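You operate a simulated robot arm through the tools that you are given. There is no shell and no other tool. Be economical: measure what you need, move in short steps, check, and stop when the job is done.

Carry out the task below with a simulated robot arm. There is one attempt and no reset: what you move stays moved.

Task
Take the green board out of the earthed case, then pull the earth plug.
Fine: prove the earth first with one press of the test button; lay the board before the sorting case, shut the lid, and only then move the plug to its rest.

It is judged by the outcome, as a careful person would: the job done as asked, and still so three seconds after it is handed in. It fails if anything else is knocked over, pushed out of place, dropped, spilled or broken. Lids that push on must go on centred and level and be pressed home; caps that screw on are set level and turned clockwise until they are tight.

Robot
A 7-joint arm with a two-finger parallel gripper, fixed in place. Base frame: the origin is at the foot of the arm, x ahead of it, y to its left, z up; the work surface is at about z = 850. Lengths are in mm, angles in degrees, forces in N, time in s.
With the tool pointing down near the work surface it reaches from about 460 to 920 mm from the base axis. Its first joint turns from -115.0 to 115.0 degrees. Payload 3.91 kg.
The TCP is the grasp point between the finger pads, 30 mm short of the fingertips. In the tool frame z runs along the fingers and y along their closing line. Largest opening 110 mm; finger width 20, thickness 10; the body of the gripper, 48 by 112 mm, starts 55 mm behind the TCP.
Orientation is that of the tool frame in the base frame, as a unit quaternion [x, y, z, w]. With the fingers straight down and closing along the base's y, the tool's x points along the base's -x, its y along +y and its z along -z.

Tools
- The arm moves only by the tool step_arm. Its argument "steps" is a list of rows, each a list of 3 entries, a list of its own where there are three numbers: the turn, a rotation vector about the base's x, y, z in degrees, then the shift along the base's x, y, z in mm, then the closure, from 0 (fully open) to 1 (shut). In form: [[[rx, ry, rz], [x, y, z], jaw], ...]. A call has 1 to 8 rows; each row shifts and turns the commanded pose from where the row before left it. Rows are played at 5 a second. More than 50 mm and 8.6 degrees between two rows, or a gripper value outside its range, and nothing of the call is played. A pose out of reach is approached as far as the arm can. The call stops where the force on the tool passes 80 N (or 10 N more than at its start, if that is more) or the arm is blocked; 0.2 s more then pass. The fingers move at their own pace (about 153 mm/s each) and stop on an object; they squeeze with about 43 N. The grip force told is the motor's: it shows also when the fingers shut on nothing. Time passes only in rows, and 0.2 s behind the last, so rows that do not move let the fingers close. The reply holds the time, the measured pose of the TCP, the force on the tool along the base axes, the opening and the grip force, in the units named above and with some noise, with the torque about the TCP (base axes, N m) and any sound that the robot's microphone picked up.
- Cameras (640 x 400 px; columns grow to the right, rows downward): "scene" is fixed at [51.8, 649, 1606]; the picture's right is [-0.74, -0.68, 0.00], its down [-0.43, 0.47, -0.77] and it looks along [0.52, -0.56, -0.64] (base axes); focal length 338 px, centre (320, 200). "wrist" rides on the gripper at [72, 17, -103] in the tool frame; the picture's right is [-0.23, 0.97, 0.00], its down [-0.76, -0.18, -0.62] and it looks along [-0.61, -0.14, 0.78] (tool axes); focal length 222 px, centre (320, 200). There is no depth. A picture from a camera that has moved, and an enlarged one, comes with that camera's place and axes in the base frame and with its lens.
- capture(camera): a new picture of that camera. The clock stands still meanwhile.
- slide_trunk(by): slides the trunk up (or, below 0, down) by that many mm; the arm rides with it, the base frame stays. It gives what a move gives, with no picture.
- zoom(camera, box): a new picture of the part [left, top, right, bottom] of that camera's present view, enlarged. The clock stands still meanwhile.
- close_job(): hands the job in; it is judged then, once.

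Go step by step. Nothing tells you positions but the pictures and the camera data: compare them with the known pose of the tool, close in by small moves and look again before you grip or let go. The budget is 120 turns and 84 pictures, counting those below and the enlarged ones. Unless the task says otherwise, let go and move clear before handing in.

The tools are called after "Emit:" by a JSON object that holds its "fn" and its "kwargs". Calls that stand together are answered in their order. step_arm: Moves the arm, as the interface text tells. Its arguments: {"type":"object","properties":{"steps":{"type":"array","items":{"type":"array"}}},"required":["steps"]} The other tools are called the same way: slide_trunk (by) slides the trunk up or down; capture (camera) takes a picture; zoom (camera, box) takes an enlarged picture of a part of a camera's view; close_job () hands the job in.

At the start:

```text
clock: 0.0
eef_pos: [417.5, 240.2, 1262.9]
tcp_rot: [0.0, 1.0, 0.0, 0.0]
wrist_force: [0.8, -1.0, -0.2]
ft_torque: [0.02, 0.0, -0.01]
gripper_width: 109.8
grasp_force: 0.2
trunk travel left (down, up): [-775.0, 215.0]
```

scene: 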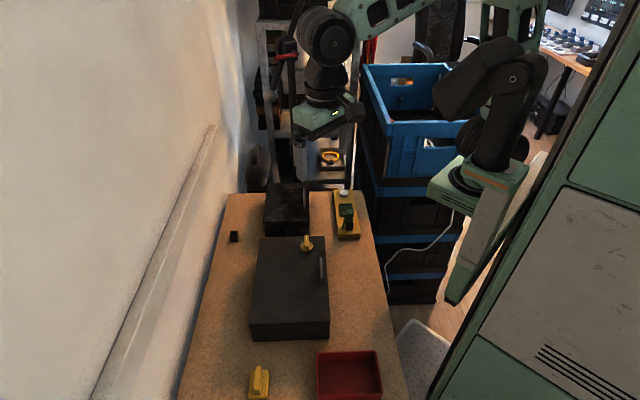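
wrist: 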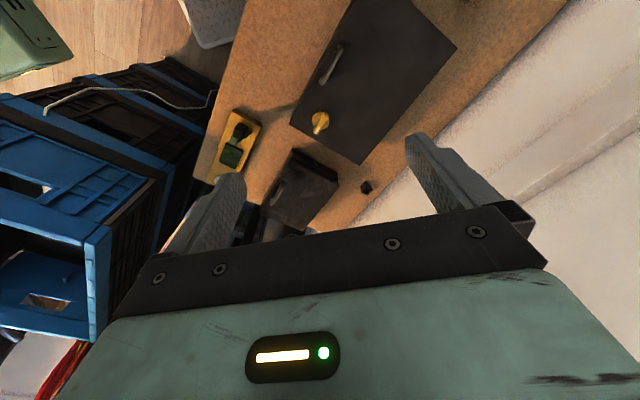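

I see a bench with a large dark case with a yellow plug and a handle, a smaller dark case behind, a yellow test box, a red tray and a yellow rest. I'll zoom in to identify the parts.

Emit:
{"fn": "zoom", "kwargs": {"camera": "scene", "box": [220, 170, 400, 282]}}

Emit:
{"fn": "zoom", "kwargs": {"camera": "scene", "box": [200, 280, 400, 400]}}

Emit:
{"fn": "zoom", "kwargs": {"camera": "wrist", "box": [180, 0, 480, 240]}}

```text
3.56 times, centred on (310, 226) of scene
camera zoom: at [51.8, 649.0, 1606.0], right [-0.74, -0.68, 0.0], down [-0.43, 0.47, -0.77], along [0.52, -0.56, -0.64], focal length 1200 px, centre (356, 108)
```

zoom: 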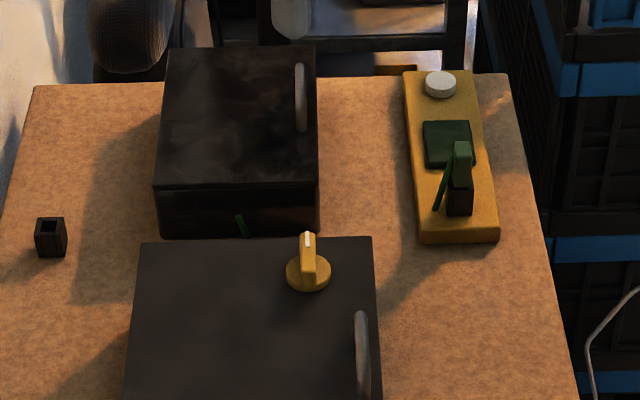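

```text
3.20 times, centred on (300, 340) of scene
camera zoom: at [51.8, 649.0, 1606.0], right [-0.74, -0.68, 0.0], down [-0.43, 0.47, -0.77], along [0.52, -0.56, -0.64], focal length 1080 px, centre (384, -248)
```

zoom: 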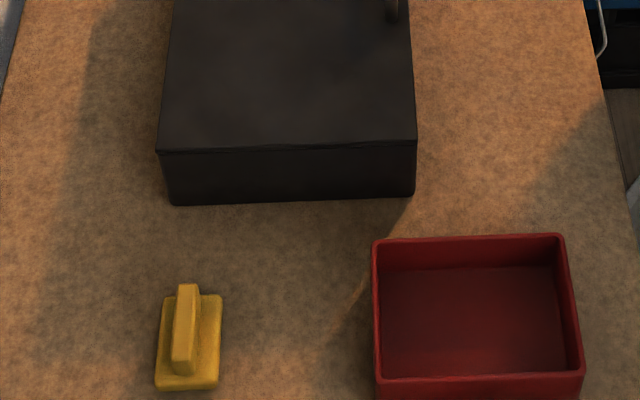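

```text
1.67 times, centred on (330, 120) of wrist
camera zoom: at [343.8, 256.3, 1368.4], right [0.23, 0.97, 0.0], down [0.76, -0.18, 0.62], along [0.61, -0.14, -0.78], focal length 370 px, centre (303, 333)
```

zoom: 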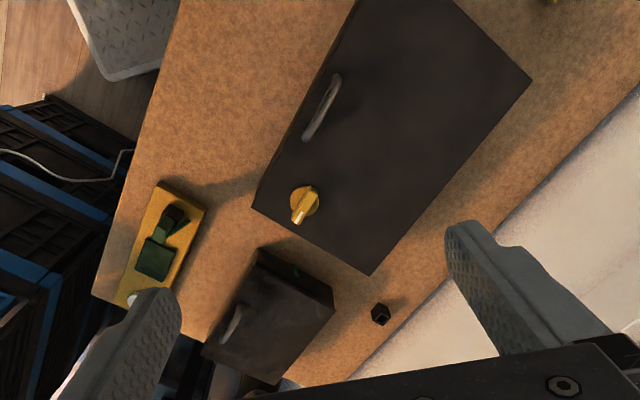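

The yellow strip carries a white button, a green square and the green earth plug; the small case has a green lead at its front, and a black cube with a hole may be the plug's rest. I'll move over for a closer look.

Emit:
{"fn": "step_arm", "kwargs": {"steps": [[[0, 0, 0], [20, -30, -10], 0], [[0, 0, 0], [20, -30, -10], 0], [[0, 0, 0], [20, -30, -10], 0], [[0, 0, 0], [20, -30, -10], 0]]}}

Emit:
{"fn": "capture", "kwargs": {"camera": "wrist"}}

```text
clock: 1.0
eef_pos: [496.7, 121.1, 1223.7]
tcp_rot: [0.0, 1.0, 0.0, 0.0]
wrist_force: [0.7, 0.4, -0.2]
ft_torque: [-0.04, -0.03, 0.03]
gripper_width: 110.2
grasp_force: 0.1
trunk travel left (down, up): [-775.0, 215.0]
```

```text
78 pictures are left
camera wrist: at [424.1, 137.5, 1327.4], right [0.23, 0.97, 0.0], down [0.76, -0.18, 0.62], along [0.61, -0.14, -0.78], focal length 222 px, centre (320, 200)
```

wrist: 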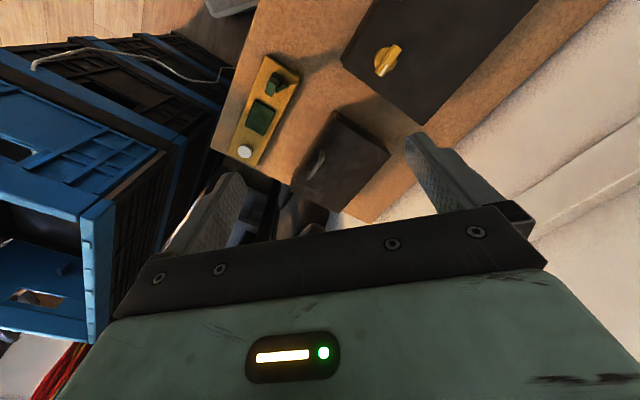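

Emit:
{"fn": "zoom", "kwargs": {"camera": "wrist", "box": [210, 30, 450, 220]}}

Emit:
{"fn": "zoom", "kwargs": {"camera": "wrist", "box": [225, 45, 325, 165]}}

Emit:
{"fn": "zoom", "kwargs": {"camera": "scene", "box": [320, 180, 370, 245]}}

Emit:
{"fn": "zoom", "kwargs": {"camera": "scene", "box": [220, 170, 340, 260]}}

```text
2.11 times, centred on (330, 125) of wrist
camera zoom: at [424.1, 137.5, 1327.4], right [0.23, 0.97, 0.0], down [0.76, -0.18, 0.62], along [0.61, -0.14, -0.78], focal length 468 px, centre (299, 358)
```

zoom: 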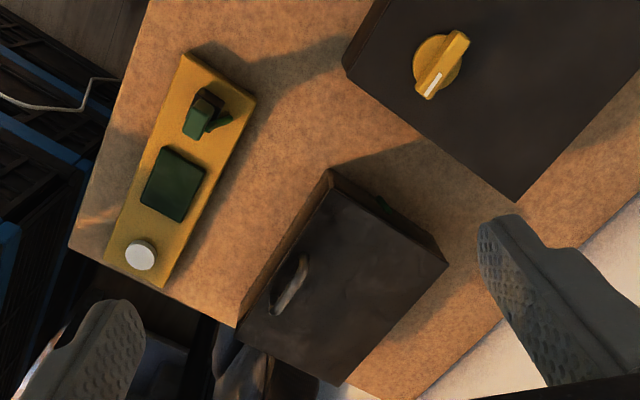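

```text
3.33 times, centred on (275, 105) of wrist
camera zoom: at [424.1, 137.5, 1327.4], right [0.23, 0.97, 0.0], down [0.76, -0.18, 0.62], along [0.61, -0.14, -0.78], focal length 740 px, centre (470, 517)
```

zoom: 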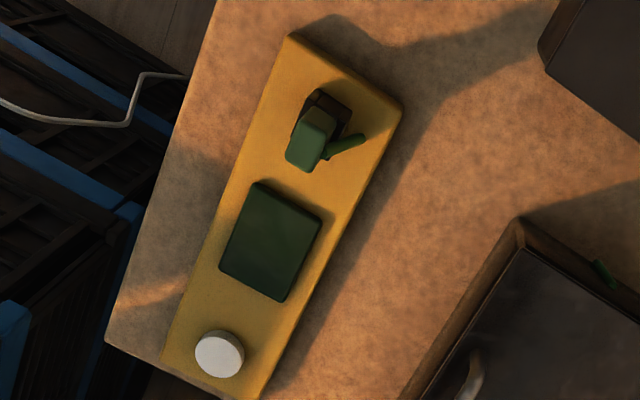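

```text
6.15 times, centred on (345, 212) of scene
camera zoom: at [51.8, 649.0, 1606.0], right [-0.74, -0.68, 0.0], down [-0.43, 0.47, -0.77], along [0.52, -0.56, -0.64], focal length 2077 px, centre (166, 123)
```

zoom: 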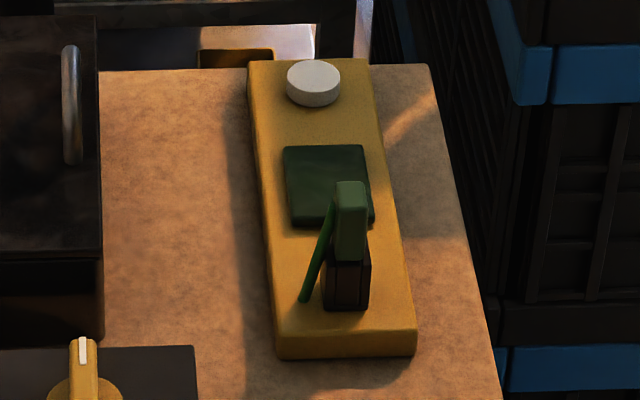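

```text
4.44 times, centred on (280, 215) of scene
camera zoom: at [51.8, 649.0, 1606.0], right [-0.74, -0.68, 0.0], down [-0.43, 0.47, -0.77], along [0.52, -0.56, -0.64], focal length 1500 px, centre (498, 133)
```

zoom: 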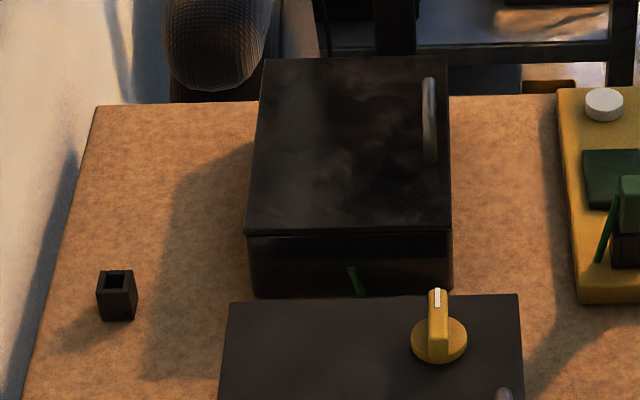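

The small case has the green earth lead, so I take it as the earthed case; the big one with the yellow knob as the sorting case; the black cube as the rest. I'll turn the tool to line up with the bench (about -45°), shut the fingers and approach the white button near (600,-70).

Emit:
{"fn": "step_arm", "kwargs": {"steps": [[[0, 0, -7.5], [10.5, -25, -24], 1], [[0, 0, -7.5], [10.5, -25, -24], 1], [[0, 0, -7.5], [10.5, -25, -24], 1], [[0, 0, -7.5], [10.5, -25, -24], 1], [[0, 0, -7.5], [10.5, -25, -24], 1], [[0, 0, -7.5], [10.5, -25, -24], 1]]}}

Emit:
{"fn": "capture", "kwargs": {"camera": "wrist"}}

```text
clock: 2.4
eef_pos: [558.6, -29.9, 1079.4]
tcp_rot: [0.383, 0.924, 0.0, 0.0]
wrist_force: [-0.6, -0.2, -0.1]
ft_torque: [-0.05, -0.04, -0.02]
gripper_width: 0.0
grasp_force: 37.3
trunk travel left (down, up): [-775.0, 215.0]
```

```text
73 pictures are left
camera wrist: at [519.0, 32.9, 1183.8], right [0.85, 0.53, 0.0], down [0.41, -0.66, 0.62], along [0.33, -0.53, -0.78], focal length 222 px, centre (320, 200)
```

wrist: 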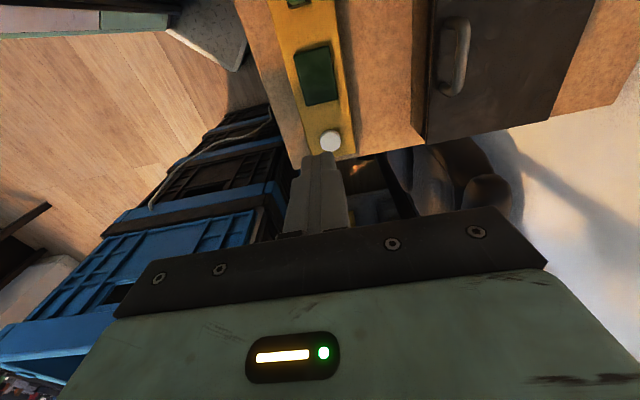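

The button works out at about (600,-69), top near z 888. I'll come over it with fingertips at ~915 and look.

Emit:
{"fn": "step_arm", "kwargs": {"steps": [[[0, 0, 0], [14, -13, -30], 1], [[0, 0, 0], [14, -13, -35], 1], [[0, 0, 0], [13, -13, -35], 1], [[0, 0, 0], [0, 0, -30], 1]]}}

Emit:
{"fn": "zoom", "kwargs": {"camera": "wrist", "box": [240, 60, 420, 220]}}

Emit:
{"fn": "zoom", "kwargs": {"camera": "scene", "box": [310, 160, 380, 230]}}

```text
clock: 3.4
eef_pos: [601.3, -68.3, 950.1]
tcp_rot: [0.383, 0.924, 0.001, 0.0]
wrist_force: [0.3, -0.7, 0.4]
ft_torque: [-0.01, -0.03, 0.01]
gripper_width: 0.2
grasp_force: 37.6
trunk travel left (down, up): [-775.0, 215.0]
```

```text
2.50 times, centred on (330, 140) of wrist
camera zoom: at [560.7, -6.2, 1054.0], right [0.85, 0.53, 0.0], down [0.41, -0.66, 0.62], along [0.33, -0.53, -0.78], focal length 555 px, centre (295, 350)
```

zoom: 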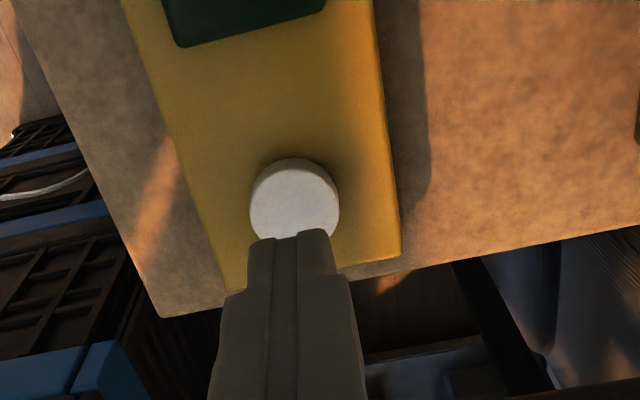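

```text
5.71 times, centred on (345, 195) of scene
camera zoom: at [51.8, 649.0, 1606.0], right [-0.74, -0.68, 0.0], down [-0.43, 0.47, -0.77], along [0.52, -0.56, -0.64], focal length 1929 px, centre (177, 229)
```

zoom: 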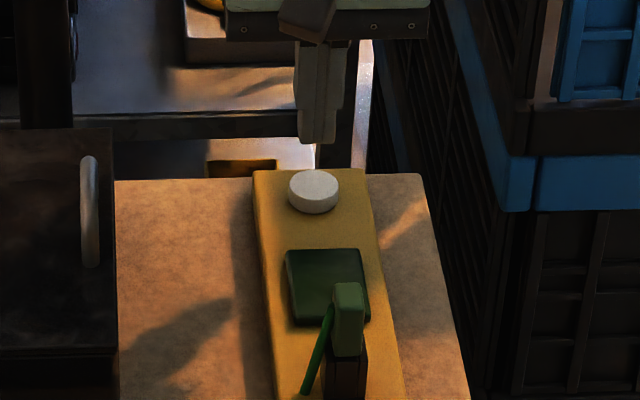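

The fingertips are centred over the button. I'll descend in small steps.

Emit:
{"fn": "step_arm", "kwargs": {"steps": [[[0, 0, 0], [-2, 0, -13], 1], [[0, 0, 0], [0, 0, -10], 1], [[0, 0, 0], [0, 0, -3], 1], [[0, 0, 0], [0, 0, -2], 1]]}}

Emit:
{"fn": "zoom", "kwargs": {"camera": "scene", "box": [310, 160, 380, 230]}}

```text
clock: 4.4
eef_pos: [599.8, -69.5, 922.0]
tcp_rot: [0.382, 0.924, 0.0, 0.0]
wrist_force: [-0.5, -0.3, 0.7]
ft_torque: [0.0, -0.03, 0.03]
gripper_width: 0.0
grasp_force: 37.6
trunk travel left (down, up): [-775.0, 215.0]
```

```text
5.71 times, centred on (345, 195) of scene
camera zoom: at [51.8, 649.0, 1606.0], right [-0.74, -0.68, 0.0], down [-0.43, 0.47, -0.77], along [0.52, -0.56, -0.64], focal length 1929 px, centre (177, 229)
```

zoom: 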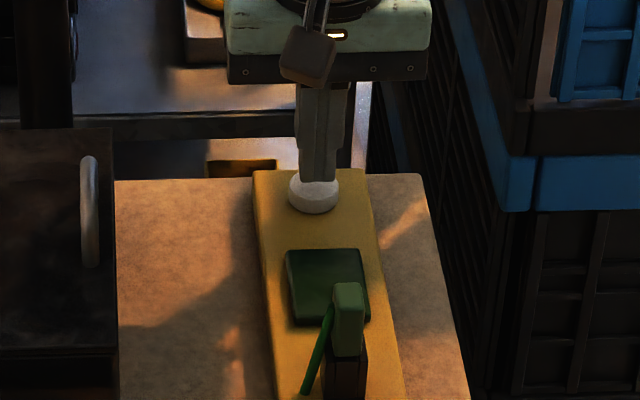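

Emit:
{"fn": "step_arm", "kwargs": {"steps": [[[0, 0, 0], [0, 0, -2], 1], [[0, 0, 0], [0, 0, -2], 1]]}}

```text
clock: 5.0
eef_pos: [599.3, -69.4, 917.7]
tcp_rot: [0.383, 0.924, 0.0, 0.0]
wrist_force: [0.0, 0.0, 0.0]
ft_torque: [-0.02, 0.01, 0.03]
gripper_width: 0.1
grasp_force: 37.7
trunk travel left (down, up): [-775.0, 215.0]
```

Emit:
{"fn": "step_arm", "kwargs": {"steps": [[[0, 0, 0], [0, 0, -2], 1], [[0, 0, 0], [0, 0, -1.5], 1]]}}

```text
clock: 5.6
eef_pos: [599.5, -69.0, 913.9]
tcp_rot: [0.382, 0.924, 0.0, 0.0]
wrist_force: [0.2, 0.1, 0.2]
ft_torque: [0.0, 0.01, -0.02]
gripper_width: 0.0
grasp_force: 37.7
trunk travel left (down, up): [-775.0, 215.0]
```

Emit:
{"fn": "step_arm", "kwargs": {"steps": [[[0, 0, 0], [0, 0, -1.5], 1], [[0, 0, 0], [0, 0, -1.5], 1]]}}

Emit:
{"fn": "zoom", "kwargs": {"camera": "scene", "box": [310, 160, 380, 230]}}

```text
clock: 6.2
eef_pos: [599.9, -67.8, 911.8]
tcp_rot: [0.383, 0.924, 0.0, 0.0]
wrist_force: [-0.1, -0.1, 0.5]
ft_torque: [-0.01, 0.02, 0.0]
gripper_width: 0.0
grasp_force: 37.3
trunk travel left (down, up): [-775.0, 215.0]
```

```text
5.71 times, centred on (345, 195) of scene
camera zoom: at [51.8, 649.0, 1606.0], right [-0.74, -0.68, 0.0], down [-0.43, 0.47, -0.77], along [0.52, -0.56, -0.64], focal length 1929 px, centre (177, 229)
```

zoom: 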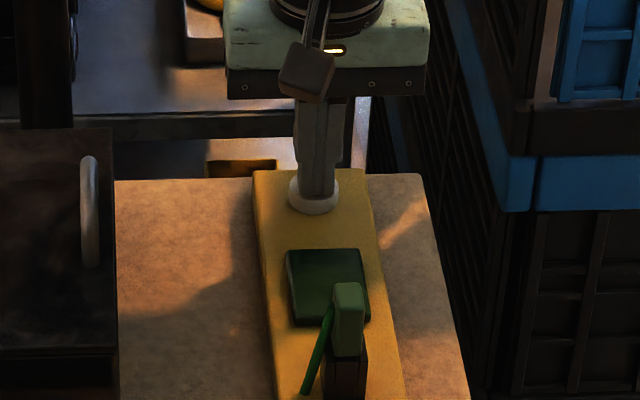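

Still no contact force; carrying on down in small steps.

Emit:
{"fn": "step_arm", "kwargs": {"steps": [[[0, 0, 0], [0, 0, -1.5], 1], [[0, 0, 0], [0, 0, -1.5], 1]]}}

```text
clock: 6.8
eef_pos: [599.6, -68.3, 908.9]
tcp_rot: [0.382, 0.924, 0.0, 0.0]
wrist_force: [1.0, 0.7, 2.8]
ft_torque: [-0.01, -0.03, 0.04]
gripper_width: 0.0
grasp_force: 37.1
trunk travel left (down, up): [-775.0, 215.0]
heard: click
```

A click was heard with light contact. I'll check the lamp, before and after lifting off.

Emit:
{"fn": "zoom", "kwargs": {"camera": "scene", "box": [310, 160, 380, 230]}}

Emit:
{"fn": "step_arm", "kwargs": {"steps": [[[0, 0, 0], [0, 0, 20], 1], [[0, 0, 0], [0, 0, 40], 1], [[0, 0, 0], [0, 0, 50], 1], [[0, 0, 0], [0, 0, 50], 1]]}}

Emit:
{"fn": "zoom", "kwargs": {"camera": "scene", "box": [310, 160, 380, 230]}}

```text
5.71 times, centred on (345, 195) of scene
camera zoom: at [51.8, 649.0, 1606.0], right [-0.74, -0.68, 0.0], down [-0.43, 0.47, -0.77], along [0.52, -0.56, -0.64], focal length 1929 px, centre (177, 229)
```

zoom: 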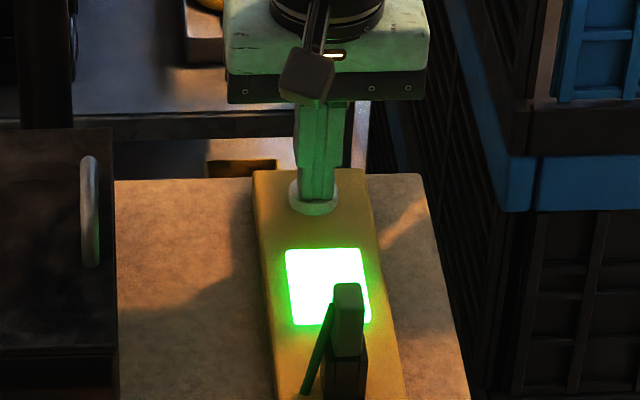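

```text
clock: 7.8
eef_pos: [600.6, -67.4, 1068.2]
tcp_rot: [0.383, 0.924, 0.0, -0.001]
wrist_force: [-0.4, 0.2, -0.4]
ft_torque: [-0.03, 0.04, 0.03]
gripper_width: 0.0
grasp_force: 37.8
trunk travel left (down, up): [-775.0, 215.0]
```

```text
5.71 times, centred on (345, 195) of scene
camera zoom: at [51.8, 649.0, 1606.0], right [-0.74, -0.68, 0.0], down [-0.43, 0.47, -0.77], along [0.52, -0.56, -0.64], focal length 1929 px, centre (177, 229)
```

zoom: 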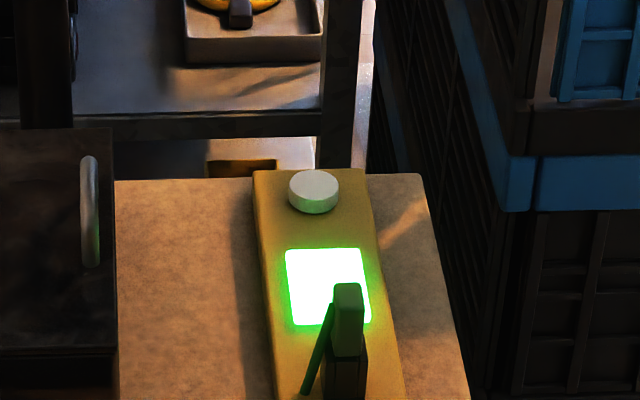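

The lamp lit green: earth is proved. Now to the small case's handle, estimated near (647,80,930).

Emit:
{"fn": "step_arm", "kwargs": {"steps": [[[0, 0, 0], [12, 37, 0], 0.6], [[0, 0, 0], [12, 37, 0], 0.6], [[0, 0, 0], [11, 37, 0], 0.6], [[0, 0, 0], [11, 36, 0], 0.6]]}}

Emit:
{"fn": "capture", "kwargs": {"camera": "wrist"}}

Emit:
{"fn": "zoom", "kwargs": {"camera": "scene", "box": [220, 120, 380, 260]}}

```text
clock: 8.8
eef_pos: [644.7, 76.7, 1069.2]
tcp_rot: [0.383, 0.924, 0.0, 0.0]
wrist_force: [0.5, -0.5, 0.2]
ft_torque: [0.01, -0.02, 0.0]
gripper_width: 43.9
grasp_force: 0.0
trunk travel left (down, up): [-775.0, 215.0]
```

```text
66 pictures are left
camera wrist: at [605.3, 140.4, 1173.0], right [0.85, 0.53, 0.0], down [0.41, -0.66, 0.62], along [0.33, -0.53, -0.78], focal length 222 px, centre (320, 200)
```

wrist: 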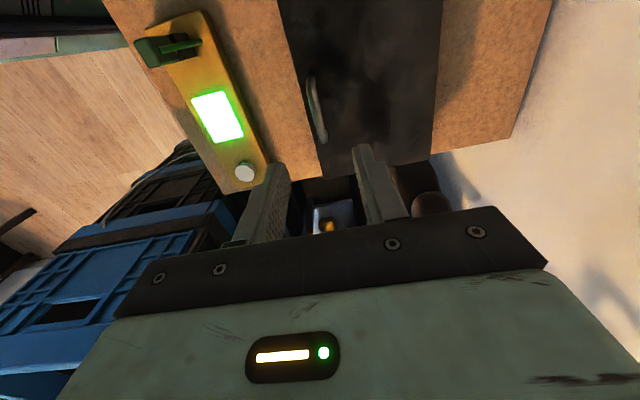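

```text
2.86 times, centred on (300, 190) of scene
camera zoom: at [51.8, 649.0, 1606.0], right [-0.74, -0.68, 0.0], down [-0.43, 0.47, -0.77], along [0.52, -0.56, -0.64], focal length 964 px, centre (377, 229)
```

zoom: 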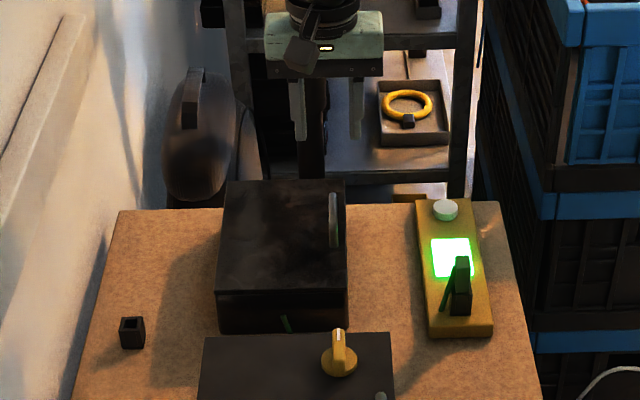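

The handle bar centre is about (641,76,932), running along the bench's long axis, so the fingers straddle it properly. Descending and checking.

Emit:
{"fn": "step_arm", "kwargs": {"steps": [[[0, 0, 0], [-2, -1, -40], 0.6], [[0, 0, 0], [-2, 0, -40], 0.6]]}}

Emit:
{"fn": "zoom", "kwargs": {"camera": "wrist", "box": [220, 50, 460, 230]}}

Emit:
{"fn": "zoom", "kwargs": {"camera": "scene", "box": [260, 140, 340, 250]}}

```text
clock: 9.4
eef_pos: [640.2, 76.8, 988.7]
tcp_rot: [0.382, 0.924, 0.0, 0.0]
wrist_force: [0.5, 0.0, 0.9]
ft_torque: [-0.01, -0.03, -0.03]
gripper_width: 43.7
grasp_force: 0.1
trunk travel left (down, up): [-775.0, 215.0]
```

```text
2.22 times, centred on (340, 140) of wrist
camera zoom: at [600.1, 139.2, 1093.4], right [0.85, 0.53, 0.0], down [0.41, -0.66, 0.62], along [0.33, -0.53, -0.78], focal length 494 px, centre (276, 333)
```

zoom: 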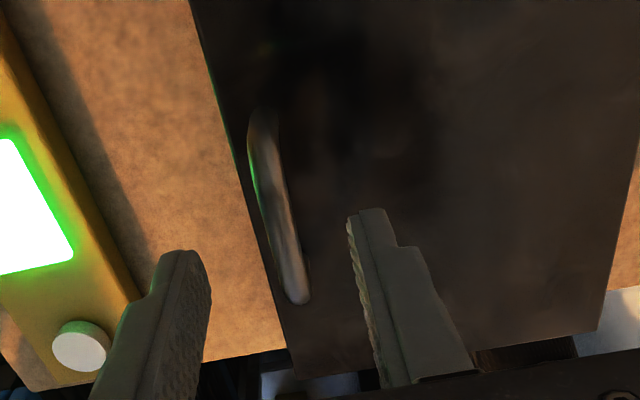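

```text
3.64 times, centred on (300, 195) of scene
camera zoom: at [51.8, 649.0, 1606.0], right [-0.74, -0.68, 0.0], down [-0.43, 0.47, -0.77], along [0.52, -0.56, -0.64], focal length 1227 px, centre (393, 218)
```

zoom: 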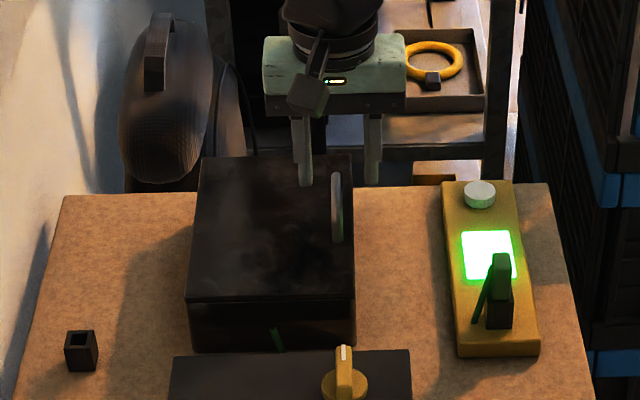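

Emit:
{"fn": "step_arm", "kwargs": {"steps": [[[0, 0, 0], [1, 0, -18], 0.6], [[0, 0, 0], [0, 0, -10], 0.6], [[0, 0, 0], [0, 0, -5], 0.6], [[0, 0, 0], [0, 0, -4], 0.6]]}}

Emit:
{"fn": "zoom", "kwargs": {"camera": "wrist", "box": [220, 50, 460, 230]}}

Emit:
{"fn": "zoom", "kwargs": {"camera": "scene", "box": [270, 165, 330, 225]}}

```text
clock: 10.4
eef_pos: [641.9, 77.0, 951.5]
tcp_rot: [0.383, 0.924, 0.0, 0.001]
wrist_force: [-0.6, 0.1, 0.4]
ft_torque: [0.01, 0.01, 0.02]
gripper_width: 44.1
grasp_force: 0.0
trunk travel left (down, up): [-775.0, 215.0]
```

```text
2.22 times, centred on (340, 140) of wrist
camera zoom: at [602.0, 139.6, 1056.4], right [0.85, 0.53, 0.0], down [0.41, -0.66, 0.62], along [0.33, -0.53, -0.78], focal length 494 px, centre (276, 333)
```

zoom: 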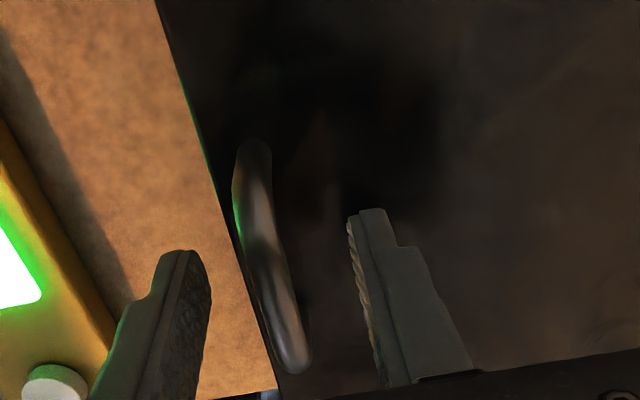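

```text
6.67 times, centred on (300, 195) of scene
camera zoom: at [51.8, 649.0, 1606.0], right [-0.74, -0.68, 0.0], down [-0.43, 0.47, -0.77], along [0.52, -0.56, -0.64], focal length 2250 px, centre (453, 233)
```

zoom: 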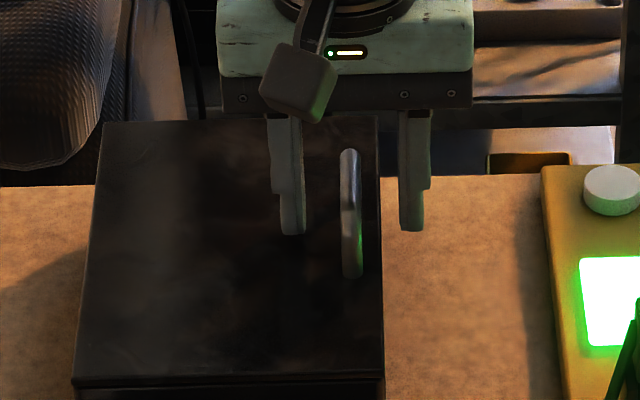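

Emit:
{"fn": "step_arm", "kwargs": {"steps": [[[0, 0, 0], [-1, 0, -3], 0.6], [[0, 0, 0], [0, 0, -3], 0.6]]}}

Emit:
{"fn": "step_arm", "kwargs": {"steps": [[[0, 0, 0], [0, 0, 0], 0.8], [[0, 0, 0], [0, 0, 0], 0.9], [[0, 0, 0], [0, 0, 0], 1], [[0, 0, 0], [0, 0, 0], 1]]}}

Emit:
{"fn": "zoom", "kwargs": {"camera": "scene", "box": [270, 165, 330, 225]}}

```text
clock: 11.0
eef_pos: [641.3, 76.7, 945.8]
tcp_rot: [0.383, 0.924, 0.001, 0.001]
wrist_force: [-1.2, -1.8, 11.4]
ft_torque: [0.19, -0.14, 0.06]
gripper_width: 43.2
grasp_force: 0.1
trunk travel left (down, up): [-775.0, 215.0]
```

```text
clock: 12.0
eef_pos: [641.3, 77.6, 947.4]
tcp_rot: [0.383, 0.924, 0.002, 0.0]
wrist_force: [7.4, 7.9, 15.5]
ft_torque: [0.23, -0.15, -0.04]
gripper_width: 9.4
grasp_force: 45.4
trunk travel left (down, up): [-775.0, 215.0]
```

```text
6.67 times, centred on (300, 195) of scene
camera zoom: at [51.8, 649.0, 1606.0], right [-0.74, -0.68, 0.0], down [-0.43, 0.47, -0.77], along [0.52, -0.56, -0.64], focal length 2250 px, centre (453, 233)
```

zoom: 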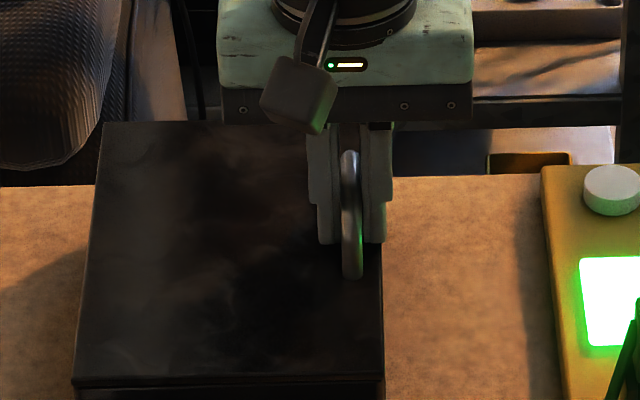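

The bar is gripped (9.4 mm); lid top is about z 917, the case ~140 x 192 mm with the hinge most likely on the wall side. I'll regrip slightly higher on the bar so the fingertips clear the lid while it swings.

Emit:
{"fn": "step_arm", "kwargs": {"steps": [[[0, 0, 0], [0, 0, 0], 0.85], [[0, 0, 0], [0, 0, 9], 0.85], [[0, 0, 0], [0, 0, 0], 1], [[0, 0, 0], [0, 0, 0], 1]]}}

```text
clock: 13.0
eef_pos: [641.7, 78.3, 953.3]
tcp_rot: [0.381, 0.925, 0.001, 0.001]
wrist_force: [13.1, 12.1, -5.6]
ft_torque: [-0.35, -0.42, 0.12]
gripper_width: 9.4
grasp_force: 45.2
trunk travel left (down, up): [-775.0, 215.0]
```

Now a small trial lift: swing about the wall-side hinge by about 10°, tool tilting half as much.

Emit:
{"fn": "step_arm", "kwargs": {"steps": [[[-1.77, 1.77, 0], [0.3, 0.3, 11], 1], [[-1.77, 1.77, 0], [0.6, 0.6, 11], 1]]}}

Emit:
{"fn": "zoom", "kwargs": {"camera": "scene", "box": [240, 145, 340, 245]}}

```text
clock: 13.6
eef_pos: [648.6, 84.5, 975.6]
tcp_rot: [0.381, 0.924, -0.036, -0.013]
wrist_force: [37.1, 38.3, -25.9]
ft_torque: [0.37, 0.28, -0.2]
gripper_width: 9.7
grasp_force: 45.0
trunk travel left (down, up): [-775.0, 215.0]
```

```text
4.00 times, centred on (290, 195) of scene
camera zoom: at [51.8, 649.0, 1606.0], right [-0.74, -0.68, 0.0], down [-0.43, 0.47, -0.77], along [0.52, -0.56, -0.64], focal length 1350 px, centre (440, 220)
```

zoom: 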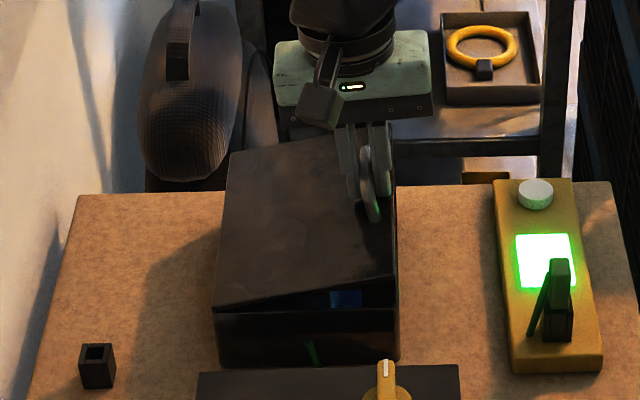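

The lid swings on the wall side as hoped (something blue shows inside too), but there's a sideways pull toward the wall. I'll ease the tool that way and see if the load drops.

Emit:
{"fn": "step_arm", "kwargs": {"steps": [[[0, 0, 0], [3, 3, 0], 1], [[0, 0, 0], [2, 2, 0], 1]]}}

Emit:
{"fn": "zoom", "kwargs": {"camera": "wrist", "box": [220, 50, 460, 230]}}

```text
clock: 14.2
eef_pos: [647.6, 84.4, 976.9]
tcp_rot: [0.382, 0.923, -0.04, -0.016]
wrist_force: [16.6, 26.7, -13.5]
ft_torque: [-0.54, -0.79, 0.11]
gripper_width: 9.5
grasp_force: 44.6
trunk travel left (down, up): [-775.0, 215.0]
```

```text
2.22 times, centred on (340, 140) of wrist
camera zoom: at [614.1, 153.3, 1078.4], right [0.85, 0.53, -0.08], down [0.45, -0.62, 0.64], along [0.28, -0.58, -0.77], focal length 494 px, centre (276, 333)
```

zoom: 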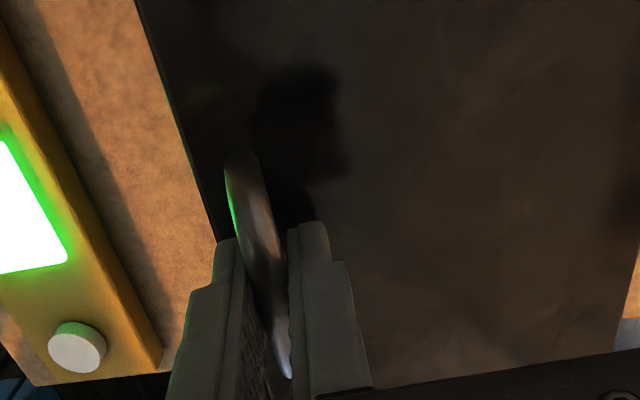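

Emit:
{"fn": "step_arm", "kwargs": {"steps": [[[-1.77, 1.77, 0], [4, 4, 10.5], 1], [[-1.77, 1.77, 0], [3, 3, 10.2], 1]]}}

Emit:
{"fn": "zoom", "kwargs": {"camera": "scene", "box": [240, 145, 340, 245]}}

```text
clock: 14.8
eef_pos: [656.4, 92.5, 995.2]
tcp_rot: [0.381, 0.921, -0.08, -0.032]
wrist_force: [23.5, 30.9, -28.7]
ft_torque: [0.33, 0.27, -0.21]
gripper_width: 9.4
grasp_force: 45.1
trunk travel left (down, up): [-775.0, 215.0]
```

```text
4.00 times, centred on (290, 195) of scene
camera zoom: at [51.8, 649.0, 1606.0], right [-0.74, -0.68, 0.0], down [-0.43, 0.47, -0.77], along [0.52, -0.56, -0.64], focal length 1350 px, centre (440, 220)
```

zoom: 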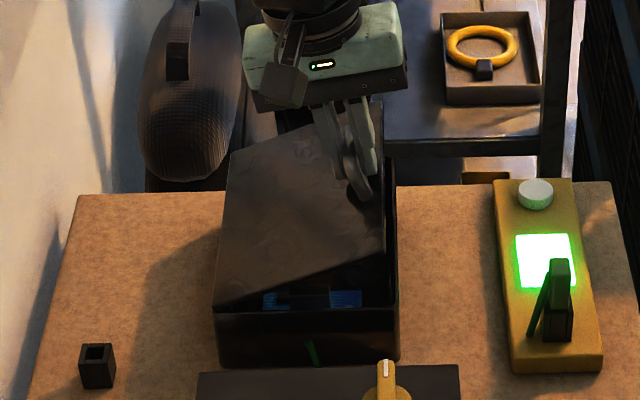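

The lid is at about 22° while the tool is tilted 10°. I'll let the tool catch up with the lid to see whether the side load comes from the grip resisting rotation.

Emit:
{"fn": "step_arm", "kwargs": {"steps": [[[-2.8, 2.8, 0], [1, 1, 0], 1], [[-2.8, 2.8, 0], [1, 1, 0], 1]]}}

```text
clock: 15.4
eef_pos: [656.4, 93.9, 996.0]
tcp_rot: [0.377, 0.913, -0.144, -0.059]
wrist_force: [12.1, 24.4, -16.8]
ft_torque: [0.04, -0.32, 0.07]
gripper_width: 9.7
grasp_force: 45.0
trunk travel left (down, up): [-775.0, 215.0]
```

I found my arc sign error: the handle stands above the hinge line, so it travels toward the wall sooner. With the corrected arc I continue to about 40°.

Emit:
{"fn": "step_arm", "kwargs": {"steps": [[[-1.4, 1.4, 0], [6.7, 6.7, 7.6], 1], [[-1.4, 1.4, 0], [6.8, 6.8, 7.6], 1], [[-1.4, 1.4, 0], [6.2, 6.2, 8.2], 1], [[-1.4, 1.4, 0], [6.3, 6.3, 8.1], 1]]}}

Emit:
{"fn": "zoom", "kwargs": {"camera": "scene", "box": [220, 125, 340, 245]}}

```text
clock: 16.4
eef_pos: [682.4, 117.2, 1027.6]
tcp_rot: [0.373, 0.9, -0.208, -0.085]
wrist_force: [-4.9, 3.6, -4.2]
ft_torque: [-0.22, 0.11, -0.33]
gripper_width: 9.6
grasp_force: 45.2
trunk travel left (down, up): [-775.0, 215.0]
```

```text
3.33 times, centred on (280, 185) of scene
camera zoom: at [51.8, 649.0, 1606.0], right [-0.74, -0.68, 0.0], down [-0.43, 0.47, -0.77], along [0.52, -0.56, -0.64], focal length 1125 px, centre (453, 250)
```

zoom: 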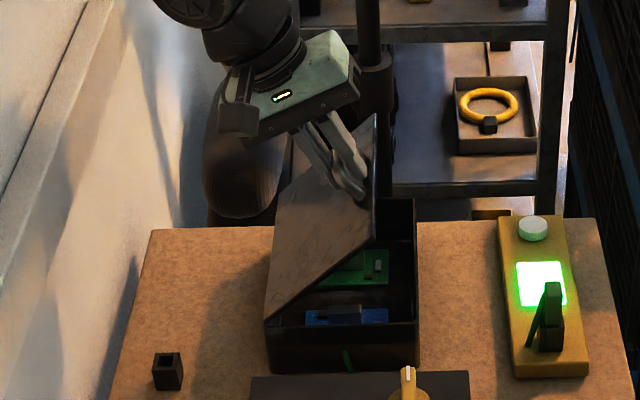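

Forces are small now and inside I see a green board and a blue board. Continuing the swing to ~70°.

Emit:
{"fn": "step_arm", "kwargs": {"steps": [[[-1.4, 1.4, 0], [7.1, 7.1, 6.9], 1], [[-1.4, 1.4, 0], [7.2, 7.2, 6.2], 1], [[-1.4, 1.4, 0], [7.8, 7.8, 5.3], 1], [[-1.4, 1.4, 0], [8, 8, 4.3], 1], [[-1.4, 1.4, 0], [8.3, 8.3, 3.4], 1], [[-1.4, 1.4, 0], [8.4, 8.4, 2.3], 1]]}}

Emit:
{"fn": "zoom", "kwargs": {"camera": "scene", "box": [200, 105, 340, 245]}}

```text
clock: 17.8
eef_pos: [729.6, 165.0, 1053.1]
tcp_rot: [0.361, 0.874, -0.299, -0.125]
wrist_force: [-3.6, 5.9, -51.5]
ft_torque: [-0.16, -0.36, -0.49]
gripper_width: 9.7
grasp_force: 45.4
trunk travel left (down, up): [-775.0, 215.0]
```

```text
2.86 times, centred on (270, 175) of scene
camera zoom: at [51.8, 649.0, 1606.0], right [-0.74, -0.68, 0.0], down [-0.43, 0.47, -0.77], along [0.52, -0.56, -0.64], focal length 964 px, centre (463, 271)
```

zoom: 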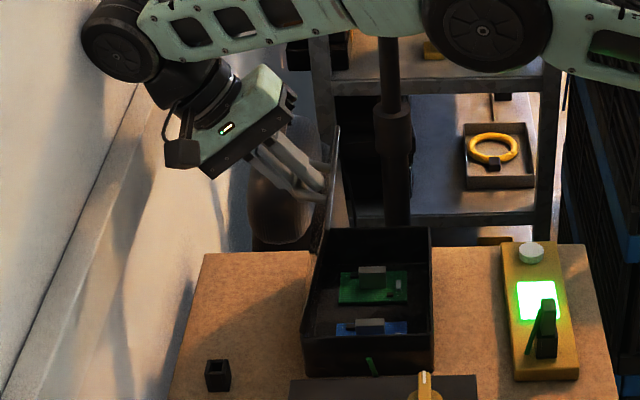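

The lid is around 75–80°; a downward pull shows I'm ~6 mm high. Correcting, holding the tilt, and going on gently past vertical.

Emit:
{"fn": "step_arm", "kwargs": {"steps": [[[0, 0, 0], [5, 5, -4], 1], [[0, 0, 0], [8, 8, -1], 1], [[0, 0, 0], [8, 8, -1], 1]]}}

Emit:
{"fn": "zoom", "kwargs": {"camera": "scene", "box": [200, 105, 340, 245]}}

```text
clock: 18.6
eef_pos: [731.7, 166.9, 1053.1]
tcp_rot: [0.363, 0.873, -0.299, -0.126]
wrist_force: [-22.6, 22.3, -0.2]
ft_torque: [-0.14, -0.08, -0.55]
gripper_width: 9.2
grasp_force: 44.9
out of reach, approached as far as the arm can: row 3
trunk travel left (down, up): [-775.0, 215.0]
```

```text
2.86 times, centred on (270, 175) of scene
camera zoom: at [51.8, 649.0, 1606.0], right [-0.74, -0.68, 0.0], down [-0.43, 0.47, -0.77], along [0.52, -0.56, -0.64], focal length 964 px, centre (463, 271)
```

zoom: 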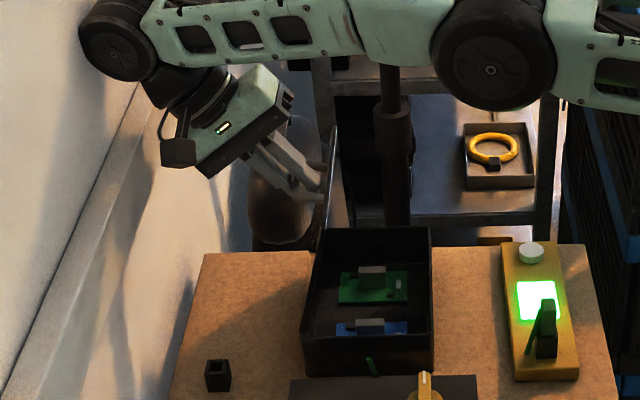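

The arm is at its reach limit with this tilt. I'll bring the tool back toward upright around the bar, which frees reach.

Emit:
{"fn": "step_arm", "kwargs": {"steps": [[[4.5, -4.5, 0], [-2, -2, 1.2], 1], [[4.5, -4.5, 0], [-2, -2, 1.2], 1]]}}

```text
clock: 19.2
eef_pos: [737.7, 171.1, 1052.8]
tcp_rot: [0.373, 0.902, -0.201, -0.082]
wrist_force: [4.0, -4.0, -23.7]
ft_torque: [-0.91, -0.93, -0.31]
gripper_width: 9.3
grasp_force: 45.4
trunk travel left (down, up): [-775.0, 215.0]
```

Emit:
{"fn": "step_arm", "kwargs": {"steps": [[[4.5, -4.5, 0], [4, 4, -1], 1], [[4.5, -4.5, 0], [5, 5, -1], 1], [[0, 0, 0], [6, 6, -1], 1]]}}

Emit:
{"fn": "zoom", "kwargs": {"camera": "scene", "box": [200, 105, 340, 245]}}

```text
clock: 20.0
eef_pos: [751.5, 186.9, 1052.6]
tcp_rot: [0.38, 0.919, -0.098, -0.039]
wrist_force: [5.3, -8.7, -6.0]
ft_torque: [-0.78, -0.7, -0.63]
gripper_width: 9.5
grasp_force: 44.9
trunk travel left (down, up): [-775.0, 215.0]
```

```text
2.86 times, centred on (270, 175) of scene
camera zoom: at [51.8, 649.0, 1606.0], right [-0.74, -0.68, 0.0], down [-0.43, 0.47, -0.77], along [0.52, -0.56, -0.64], focal length 964 px, centre (463, 271)
```

zoom: 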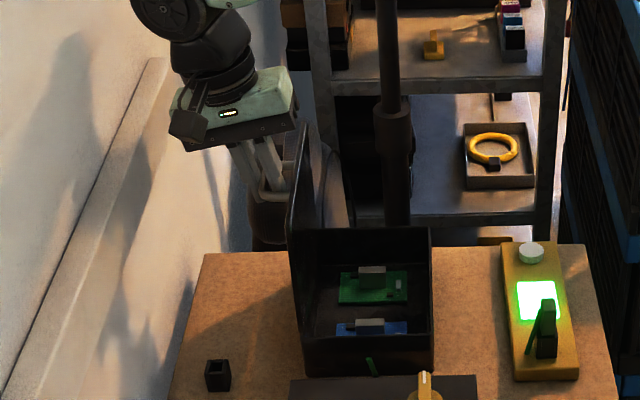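

The lid is about vertical. I'll go ~10–12° further until it meets a stop or is clearly past vertical.

Emit:
{"fn": "step_arm", "kwargs": {"steps": [[[1.5, -1.5, 0], [6, 6, -2], 1], [[1.5, -1.5, 0], [6, 6, -3], 1], [[0, 0, 0], [5, 5, -3], 1]]}}

Emit:
{"fn": "zoom", "kwargs": {"camera": "scene", "box": [200, 105, 340, 245]}}

```text
clock: 20.8
eef_pos: [769.9, 202.6, 1044.6]
tcp_rot: [0.382, 0.922, -0.064, -0.027]
wrist_force: [1.1, -13.5, 10.5]
ft_torque: [-0.67, -0.47, -0.77]
gripper_width: 9.4
grasp_force: 44.7
trunk travel left (down, up): [-775.0, 215.0]
```

```text
2.86 times, centred on (270, 175) of scene
camera zoom: at [51.8, 649.0, 1606.0], right [-0.74, -0.68, 0.0], down [-0.43, 0.47, -0.77], along [0.52, -0.56, -0.64], focal length 964 px, centre (463, 271)
```

zoom: 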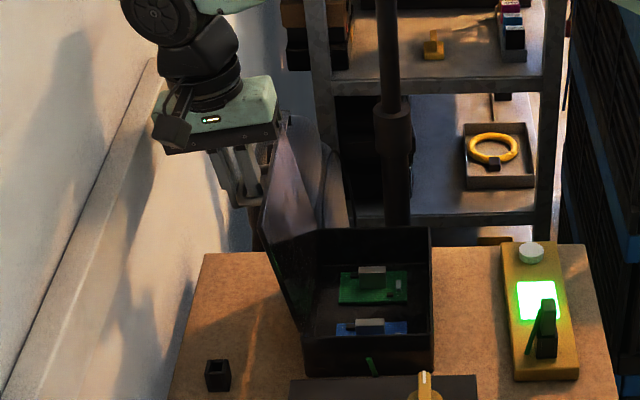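

No stop yet at ~105°. I'll ease a bit further.

Emit:
{"fn": "step_arm", "kwargs": {"steps": [[[0, 0, 0], [5, 5, -3.5], 1], [[0, 0, 0], [5, 5, -4], 1], [[0, 0, 0], [4, 4, -4], 1]]}}

Emit:
{"fn": "zoom", "kwargs": {"camera": "scene", "box": [200, 105, 340, 245]}}

```text
clock: 21.4
eef_pos: [769.0, 202.4, 1045.5]
tcp_rot: [0.384, 0.919, -0.08, -0.033]
wrist_force: [-62.9, -45.3, 53.8]
ft_torque: [-0.95, 0.48, -0.57]
gripper_width: 9.6
grasp_force: 44.7
trunk travel left (down, up): [-775.0, 215.0]
stopped in row 2: the force on the tool passed its limit at 86 N (the readings are from after the stop); the commanded pose is now the measured one
```

```text
2.86 times, centred on (270, 175) of scene
camera zoom: at [51.8, 649.0, 1606.0], right [-0.74, -0.68, 0.0], down [-0.43, 0.47, -0.77], along [0.52, -0.56, -0.64], focal length 964 px, centre (463, 271)
```

zoom: 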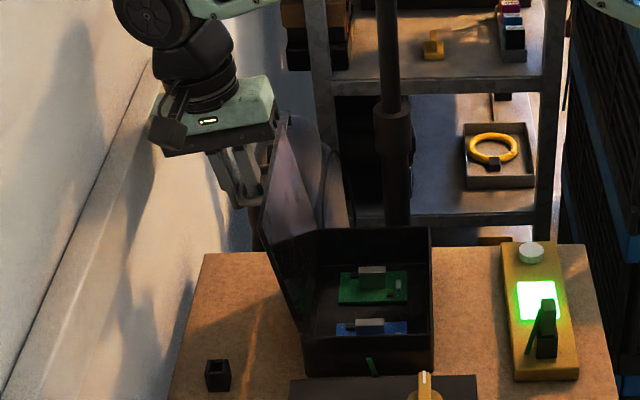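

The lid is against its stop at ~105°, past vertical, so it will stay. Release and retreat upward.

Emit:
{"fn": "step_arm", "kwargs": {"steps": [[[0, 0, 0], [-1, -1, 1], 0.9], [[0, 0, 0], [0, 0, 0], 0.82], [[0, 0, 0], [2, 2, 20], 0.82], [[0, 0, 0], [4, 4, 40], 0.82], [[0, 0, 0], [4, 4, 40], 0.8]]}}

Emit:
{"fn": "zoom", "kwargs": {"camera": "scene", "box": [200, 105, 340, 245]}}

```text
clock: 22.6
eef_pos: [785.8, 219.4, 1140.7]
tcp_rot: [0.382, 0.921, -0.071, -0.031]
wrist_force: [0.7, 0.1, 0.0]
ft_torque: [-0.03, 0.03, -0.02]
gripper_width: 22.1
grasp_force: 0.1
trunk travel left (down, up): [-775.0, 215.0]
```

```text
2.86 times, centred on (270, 175) of scene
camera zoom: at [51.8, 649.0, 1606.0], right [-0.74, -0.68, 0.0], down [-0.43, 0.47, -0.77], along [0.52, -0.56, -0.64], focal length 964 px, centre (463, 271)
```

zoom: 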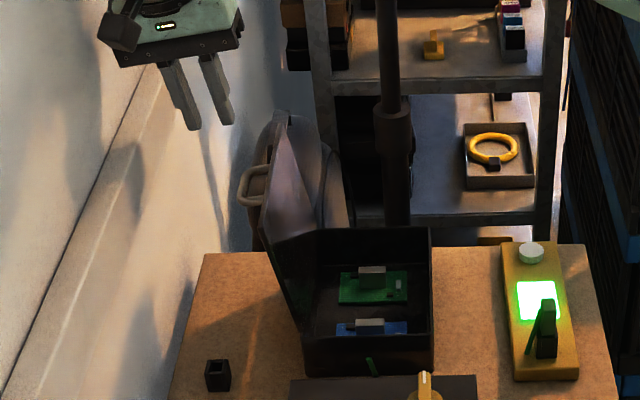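

The lid stays open. Now I look at the boards and move the tool upright over the case.

Emit:
{"fn": "step_arm", "kwargs": {"steps": [[[3.1, -3.1, 0], [-20, -20, 10], 0.5], [[3.2, -3.2, 0], [-25, -25, 0], 0.5], [[0, 0, 0], [-30, -20, 0], 0.5], [[0, 0, 0], [-30, -15, 0], 0.5]]}}

Emit:
{"fn": "capture", "kwargs": {"camera": "wrist"}}

Emit:
{"fn": "zoom", "kwargs": {"camera": "scene", "box": [290, 175, 355, 240]}}

```text
clock: 23.6
eef_pos: [678.1, 138.6, 1150.2]
tcp_rot: [0.384, 0.923, 0.0, -0.001]
wrist_force: [0.9, 0.3, -0.1]
ft_torque: [0.03, 0.04, 0.01]
gripper_width: 54.7
grasp_force: 0.0
trunk travel left (down, up): [-775.0, 215.0]
```

```text
49 pictures are left
camera wrist: at [638.8, 201.6, 1255.1], right [0.85, 0.53, 0.0], down [0.41, -0.67, 0.62], along [0.33, -0.53, -0.78], focal length 222 px, centre (320, 200)
```

wrist: 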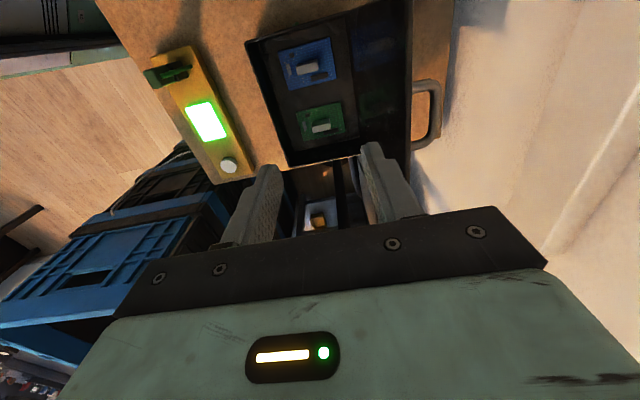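

```text
6.15 times, centred on (322, 208) of scene
camera zoom: at [51.8, 649.0, 1606.0], right [-0.74, -0.68, 0.0], down [-0.43, 0.47, -0.77], along [0.52, -0.56, -0.64], focal length 2077 px, centre (305, 154)
```

zoom: 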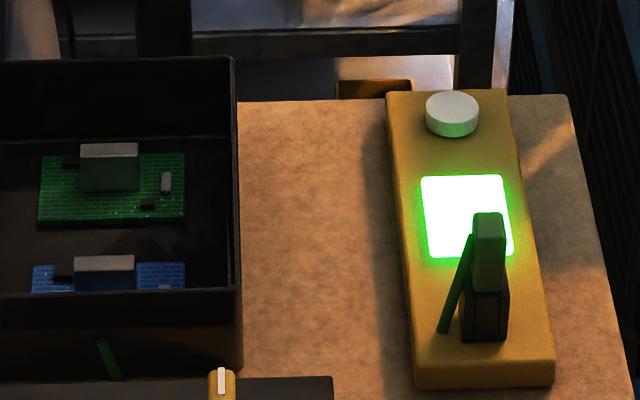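

The green board carries a grey block, long side across the bench, thin along it, centred near (717,85). I'll turn the tool 90° so the fingers close across the thin side.

Emit:
{"fn": "step_arm", "kwargs": {"steps": [[[0, 0, 8.2], [4, -5, 0], 0.5], [[0, 0, 8.2], [4, -5, 0], 0.5], [[0, 0, 8.2], [4, -5, 0], 0.5], [[0, 0, 8.2], [4, -5, 0], 0.5], [[0, 0, 8.2], [4, -5, 0], 0.5], [[0, 0, 8.2], [4, -5, 0], 0.5], [[0, 0, 8.2], [4, -5, 0], 0.5], [[0, 0, 8.2], [4, -5, 0], 0.5]]}}

Emit:
{"fn": "step_arm", "kwargs": {"steps": [[[0, 0, 8.2], [3, -5, -40], 0.5], [[0, 0, 8.2], [3, -5, -40], 0.5], [[0, 0, 8.0], [1, -4, -40], 0.5]]}}

Emit:
{"fn": "capture", "kwargs": {"camera": "wrist"}}

Emit:
{"fn": "zoom", "kwargs": {"camera": "scene", "box": [260, 145, 355, 240]}}

```text
clock: 25.4
eef_pos: [712.4, 98.6, 1150.0]
tcp_rot: [-0.18, 0.984, 0.0, -0.001]
wrist_force: [-0.3, 0.4, 1.1]
ft_torque: [0.0, -0.03, -0.02]
gripper_width: 54.9
grasp_force: 0.1
trunk travel left (down, up): [-775.0, 215.0]
```

```text
clock: 26.2
eef_pos: [720.2, 84.3, 1030.2]
tcp_rot: [-0.382, 0.924, -0.001, 0.0]
wrist_force: [-0.7, -0.6, 0.4]
ft_torque: [0.01, 0.02, 0.0]
gripper_width: 55.0
grasp_force: 0.1
trunk travel left (down, up): [-775.0, 215.0]
```

```text
47 pictures are left
camera wrist: at [654.9, 44.3, 1133.9], right [-0.53, 0.85, 0.0], down [0.66, 0.41, 0.62], along [0.53, 0.33, -0.78], focal length 222 px, centre (320, 200)
```

wrist: 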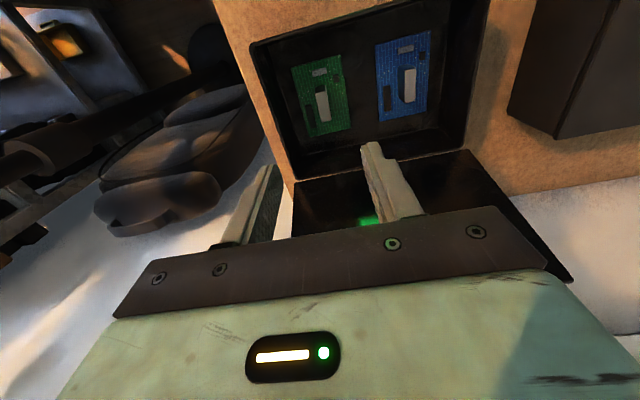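

```text
4.21 times, centred on (308, 192) of scene
camera zoom: at [51.8, 649.0, 1606.0], right [-0.74, -0.68, 0.0], down [-0.43, 0.47, -0.77], along [0.52, -0.56, -0.64], focal length 1421 px, centre (373, 232)
```

zoom: 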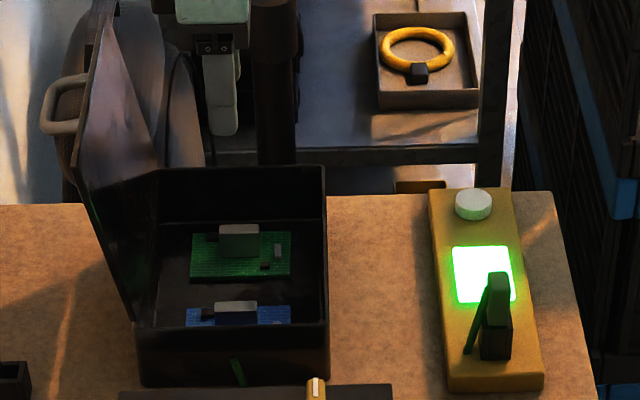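

Aligned on the block at about (715,84). Descending into the case and checking again.

Emit:
{"fn": "step_arm", "kwargs": {"steps": [[[0, 0, 0], [-3, 0, -45], 0.5], [[0, 0, 0], [-1, 0, -45], 0.5]]}}

Emit:
{"fn": "capture", "kwargs": {"camera": "wrist"}}

Emit:
{"fn": "zoom", "kwargs": {"camera": "scene", "box": [280, 165, 345, 230]}}

```text
clock: 26.8
eef_pos: [714.6, 83.7, 940.1]
tcp_rot: [-0.382, 0.924, 0.0, 0.0]
wrist_force: [-0.2, 0.3, -0.3]
ft_torque: [0.01, -0.02, -0.01]
gripper_width: 55.0
grasp_force: 0.0
trunk travel left (down, up): [-775.0, 215.0]
```

```text
45 pictures are left
camera wrist: at [650.1, 44.3, 1044.2], right [-0.53, 0.85, 0.0], down [0.66, 0.41, 0.62], along [0.53, 0.33, -0.78], focal length 222 px, centre (320, 200)
```

wrist: 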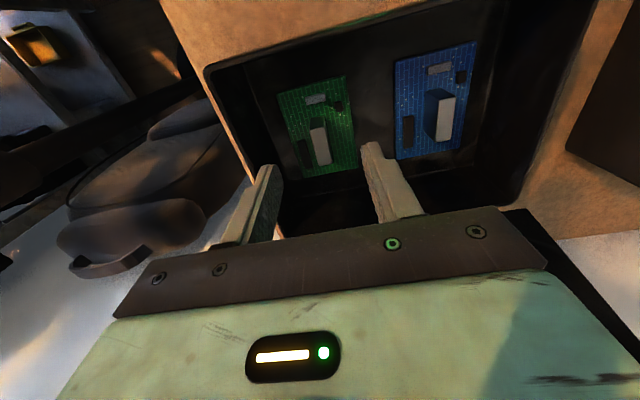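

```text
6.15 times, centred on (312, 198) of scene
camera zoom: at [51.8, 649.0, 1606.0], right [-0.74, -0.68, 0.0], down [-0.43, 0.47, -0.77], along [0.52, -0.56, -0.64], focal length 2077 px, centre (366, 215)
```

zoom: 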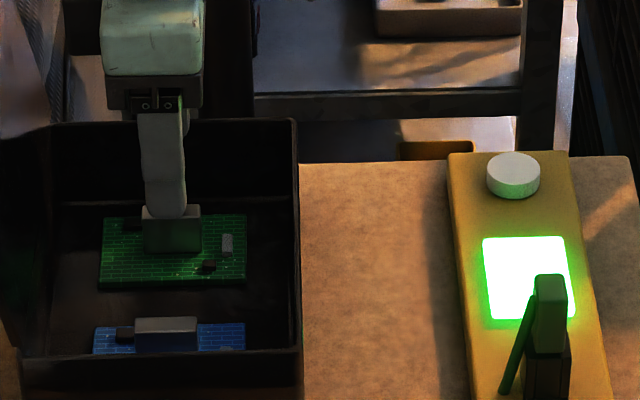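

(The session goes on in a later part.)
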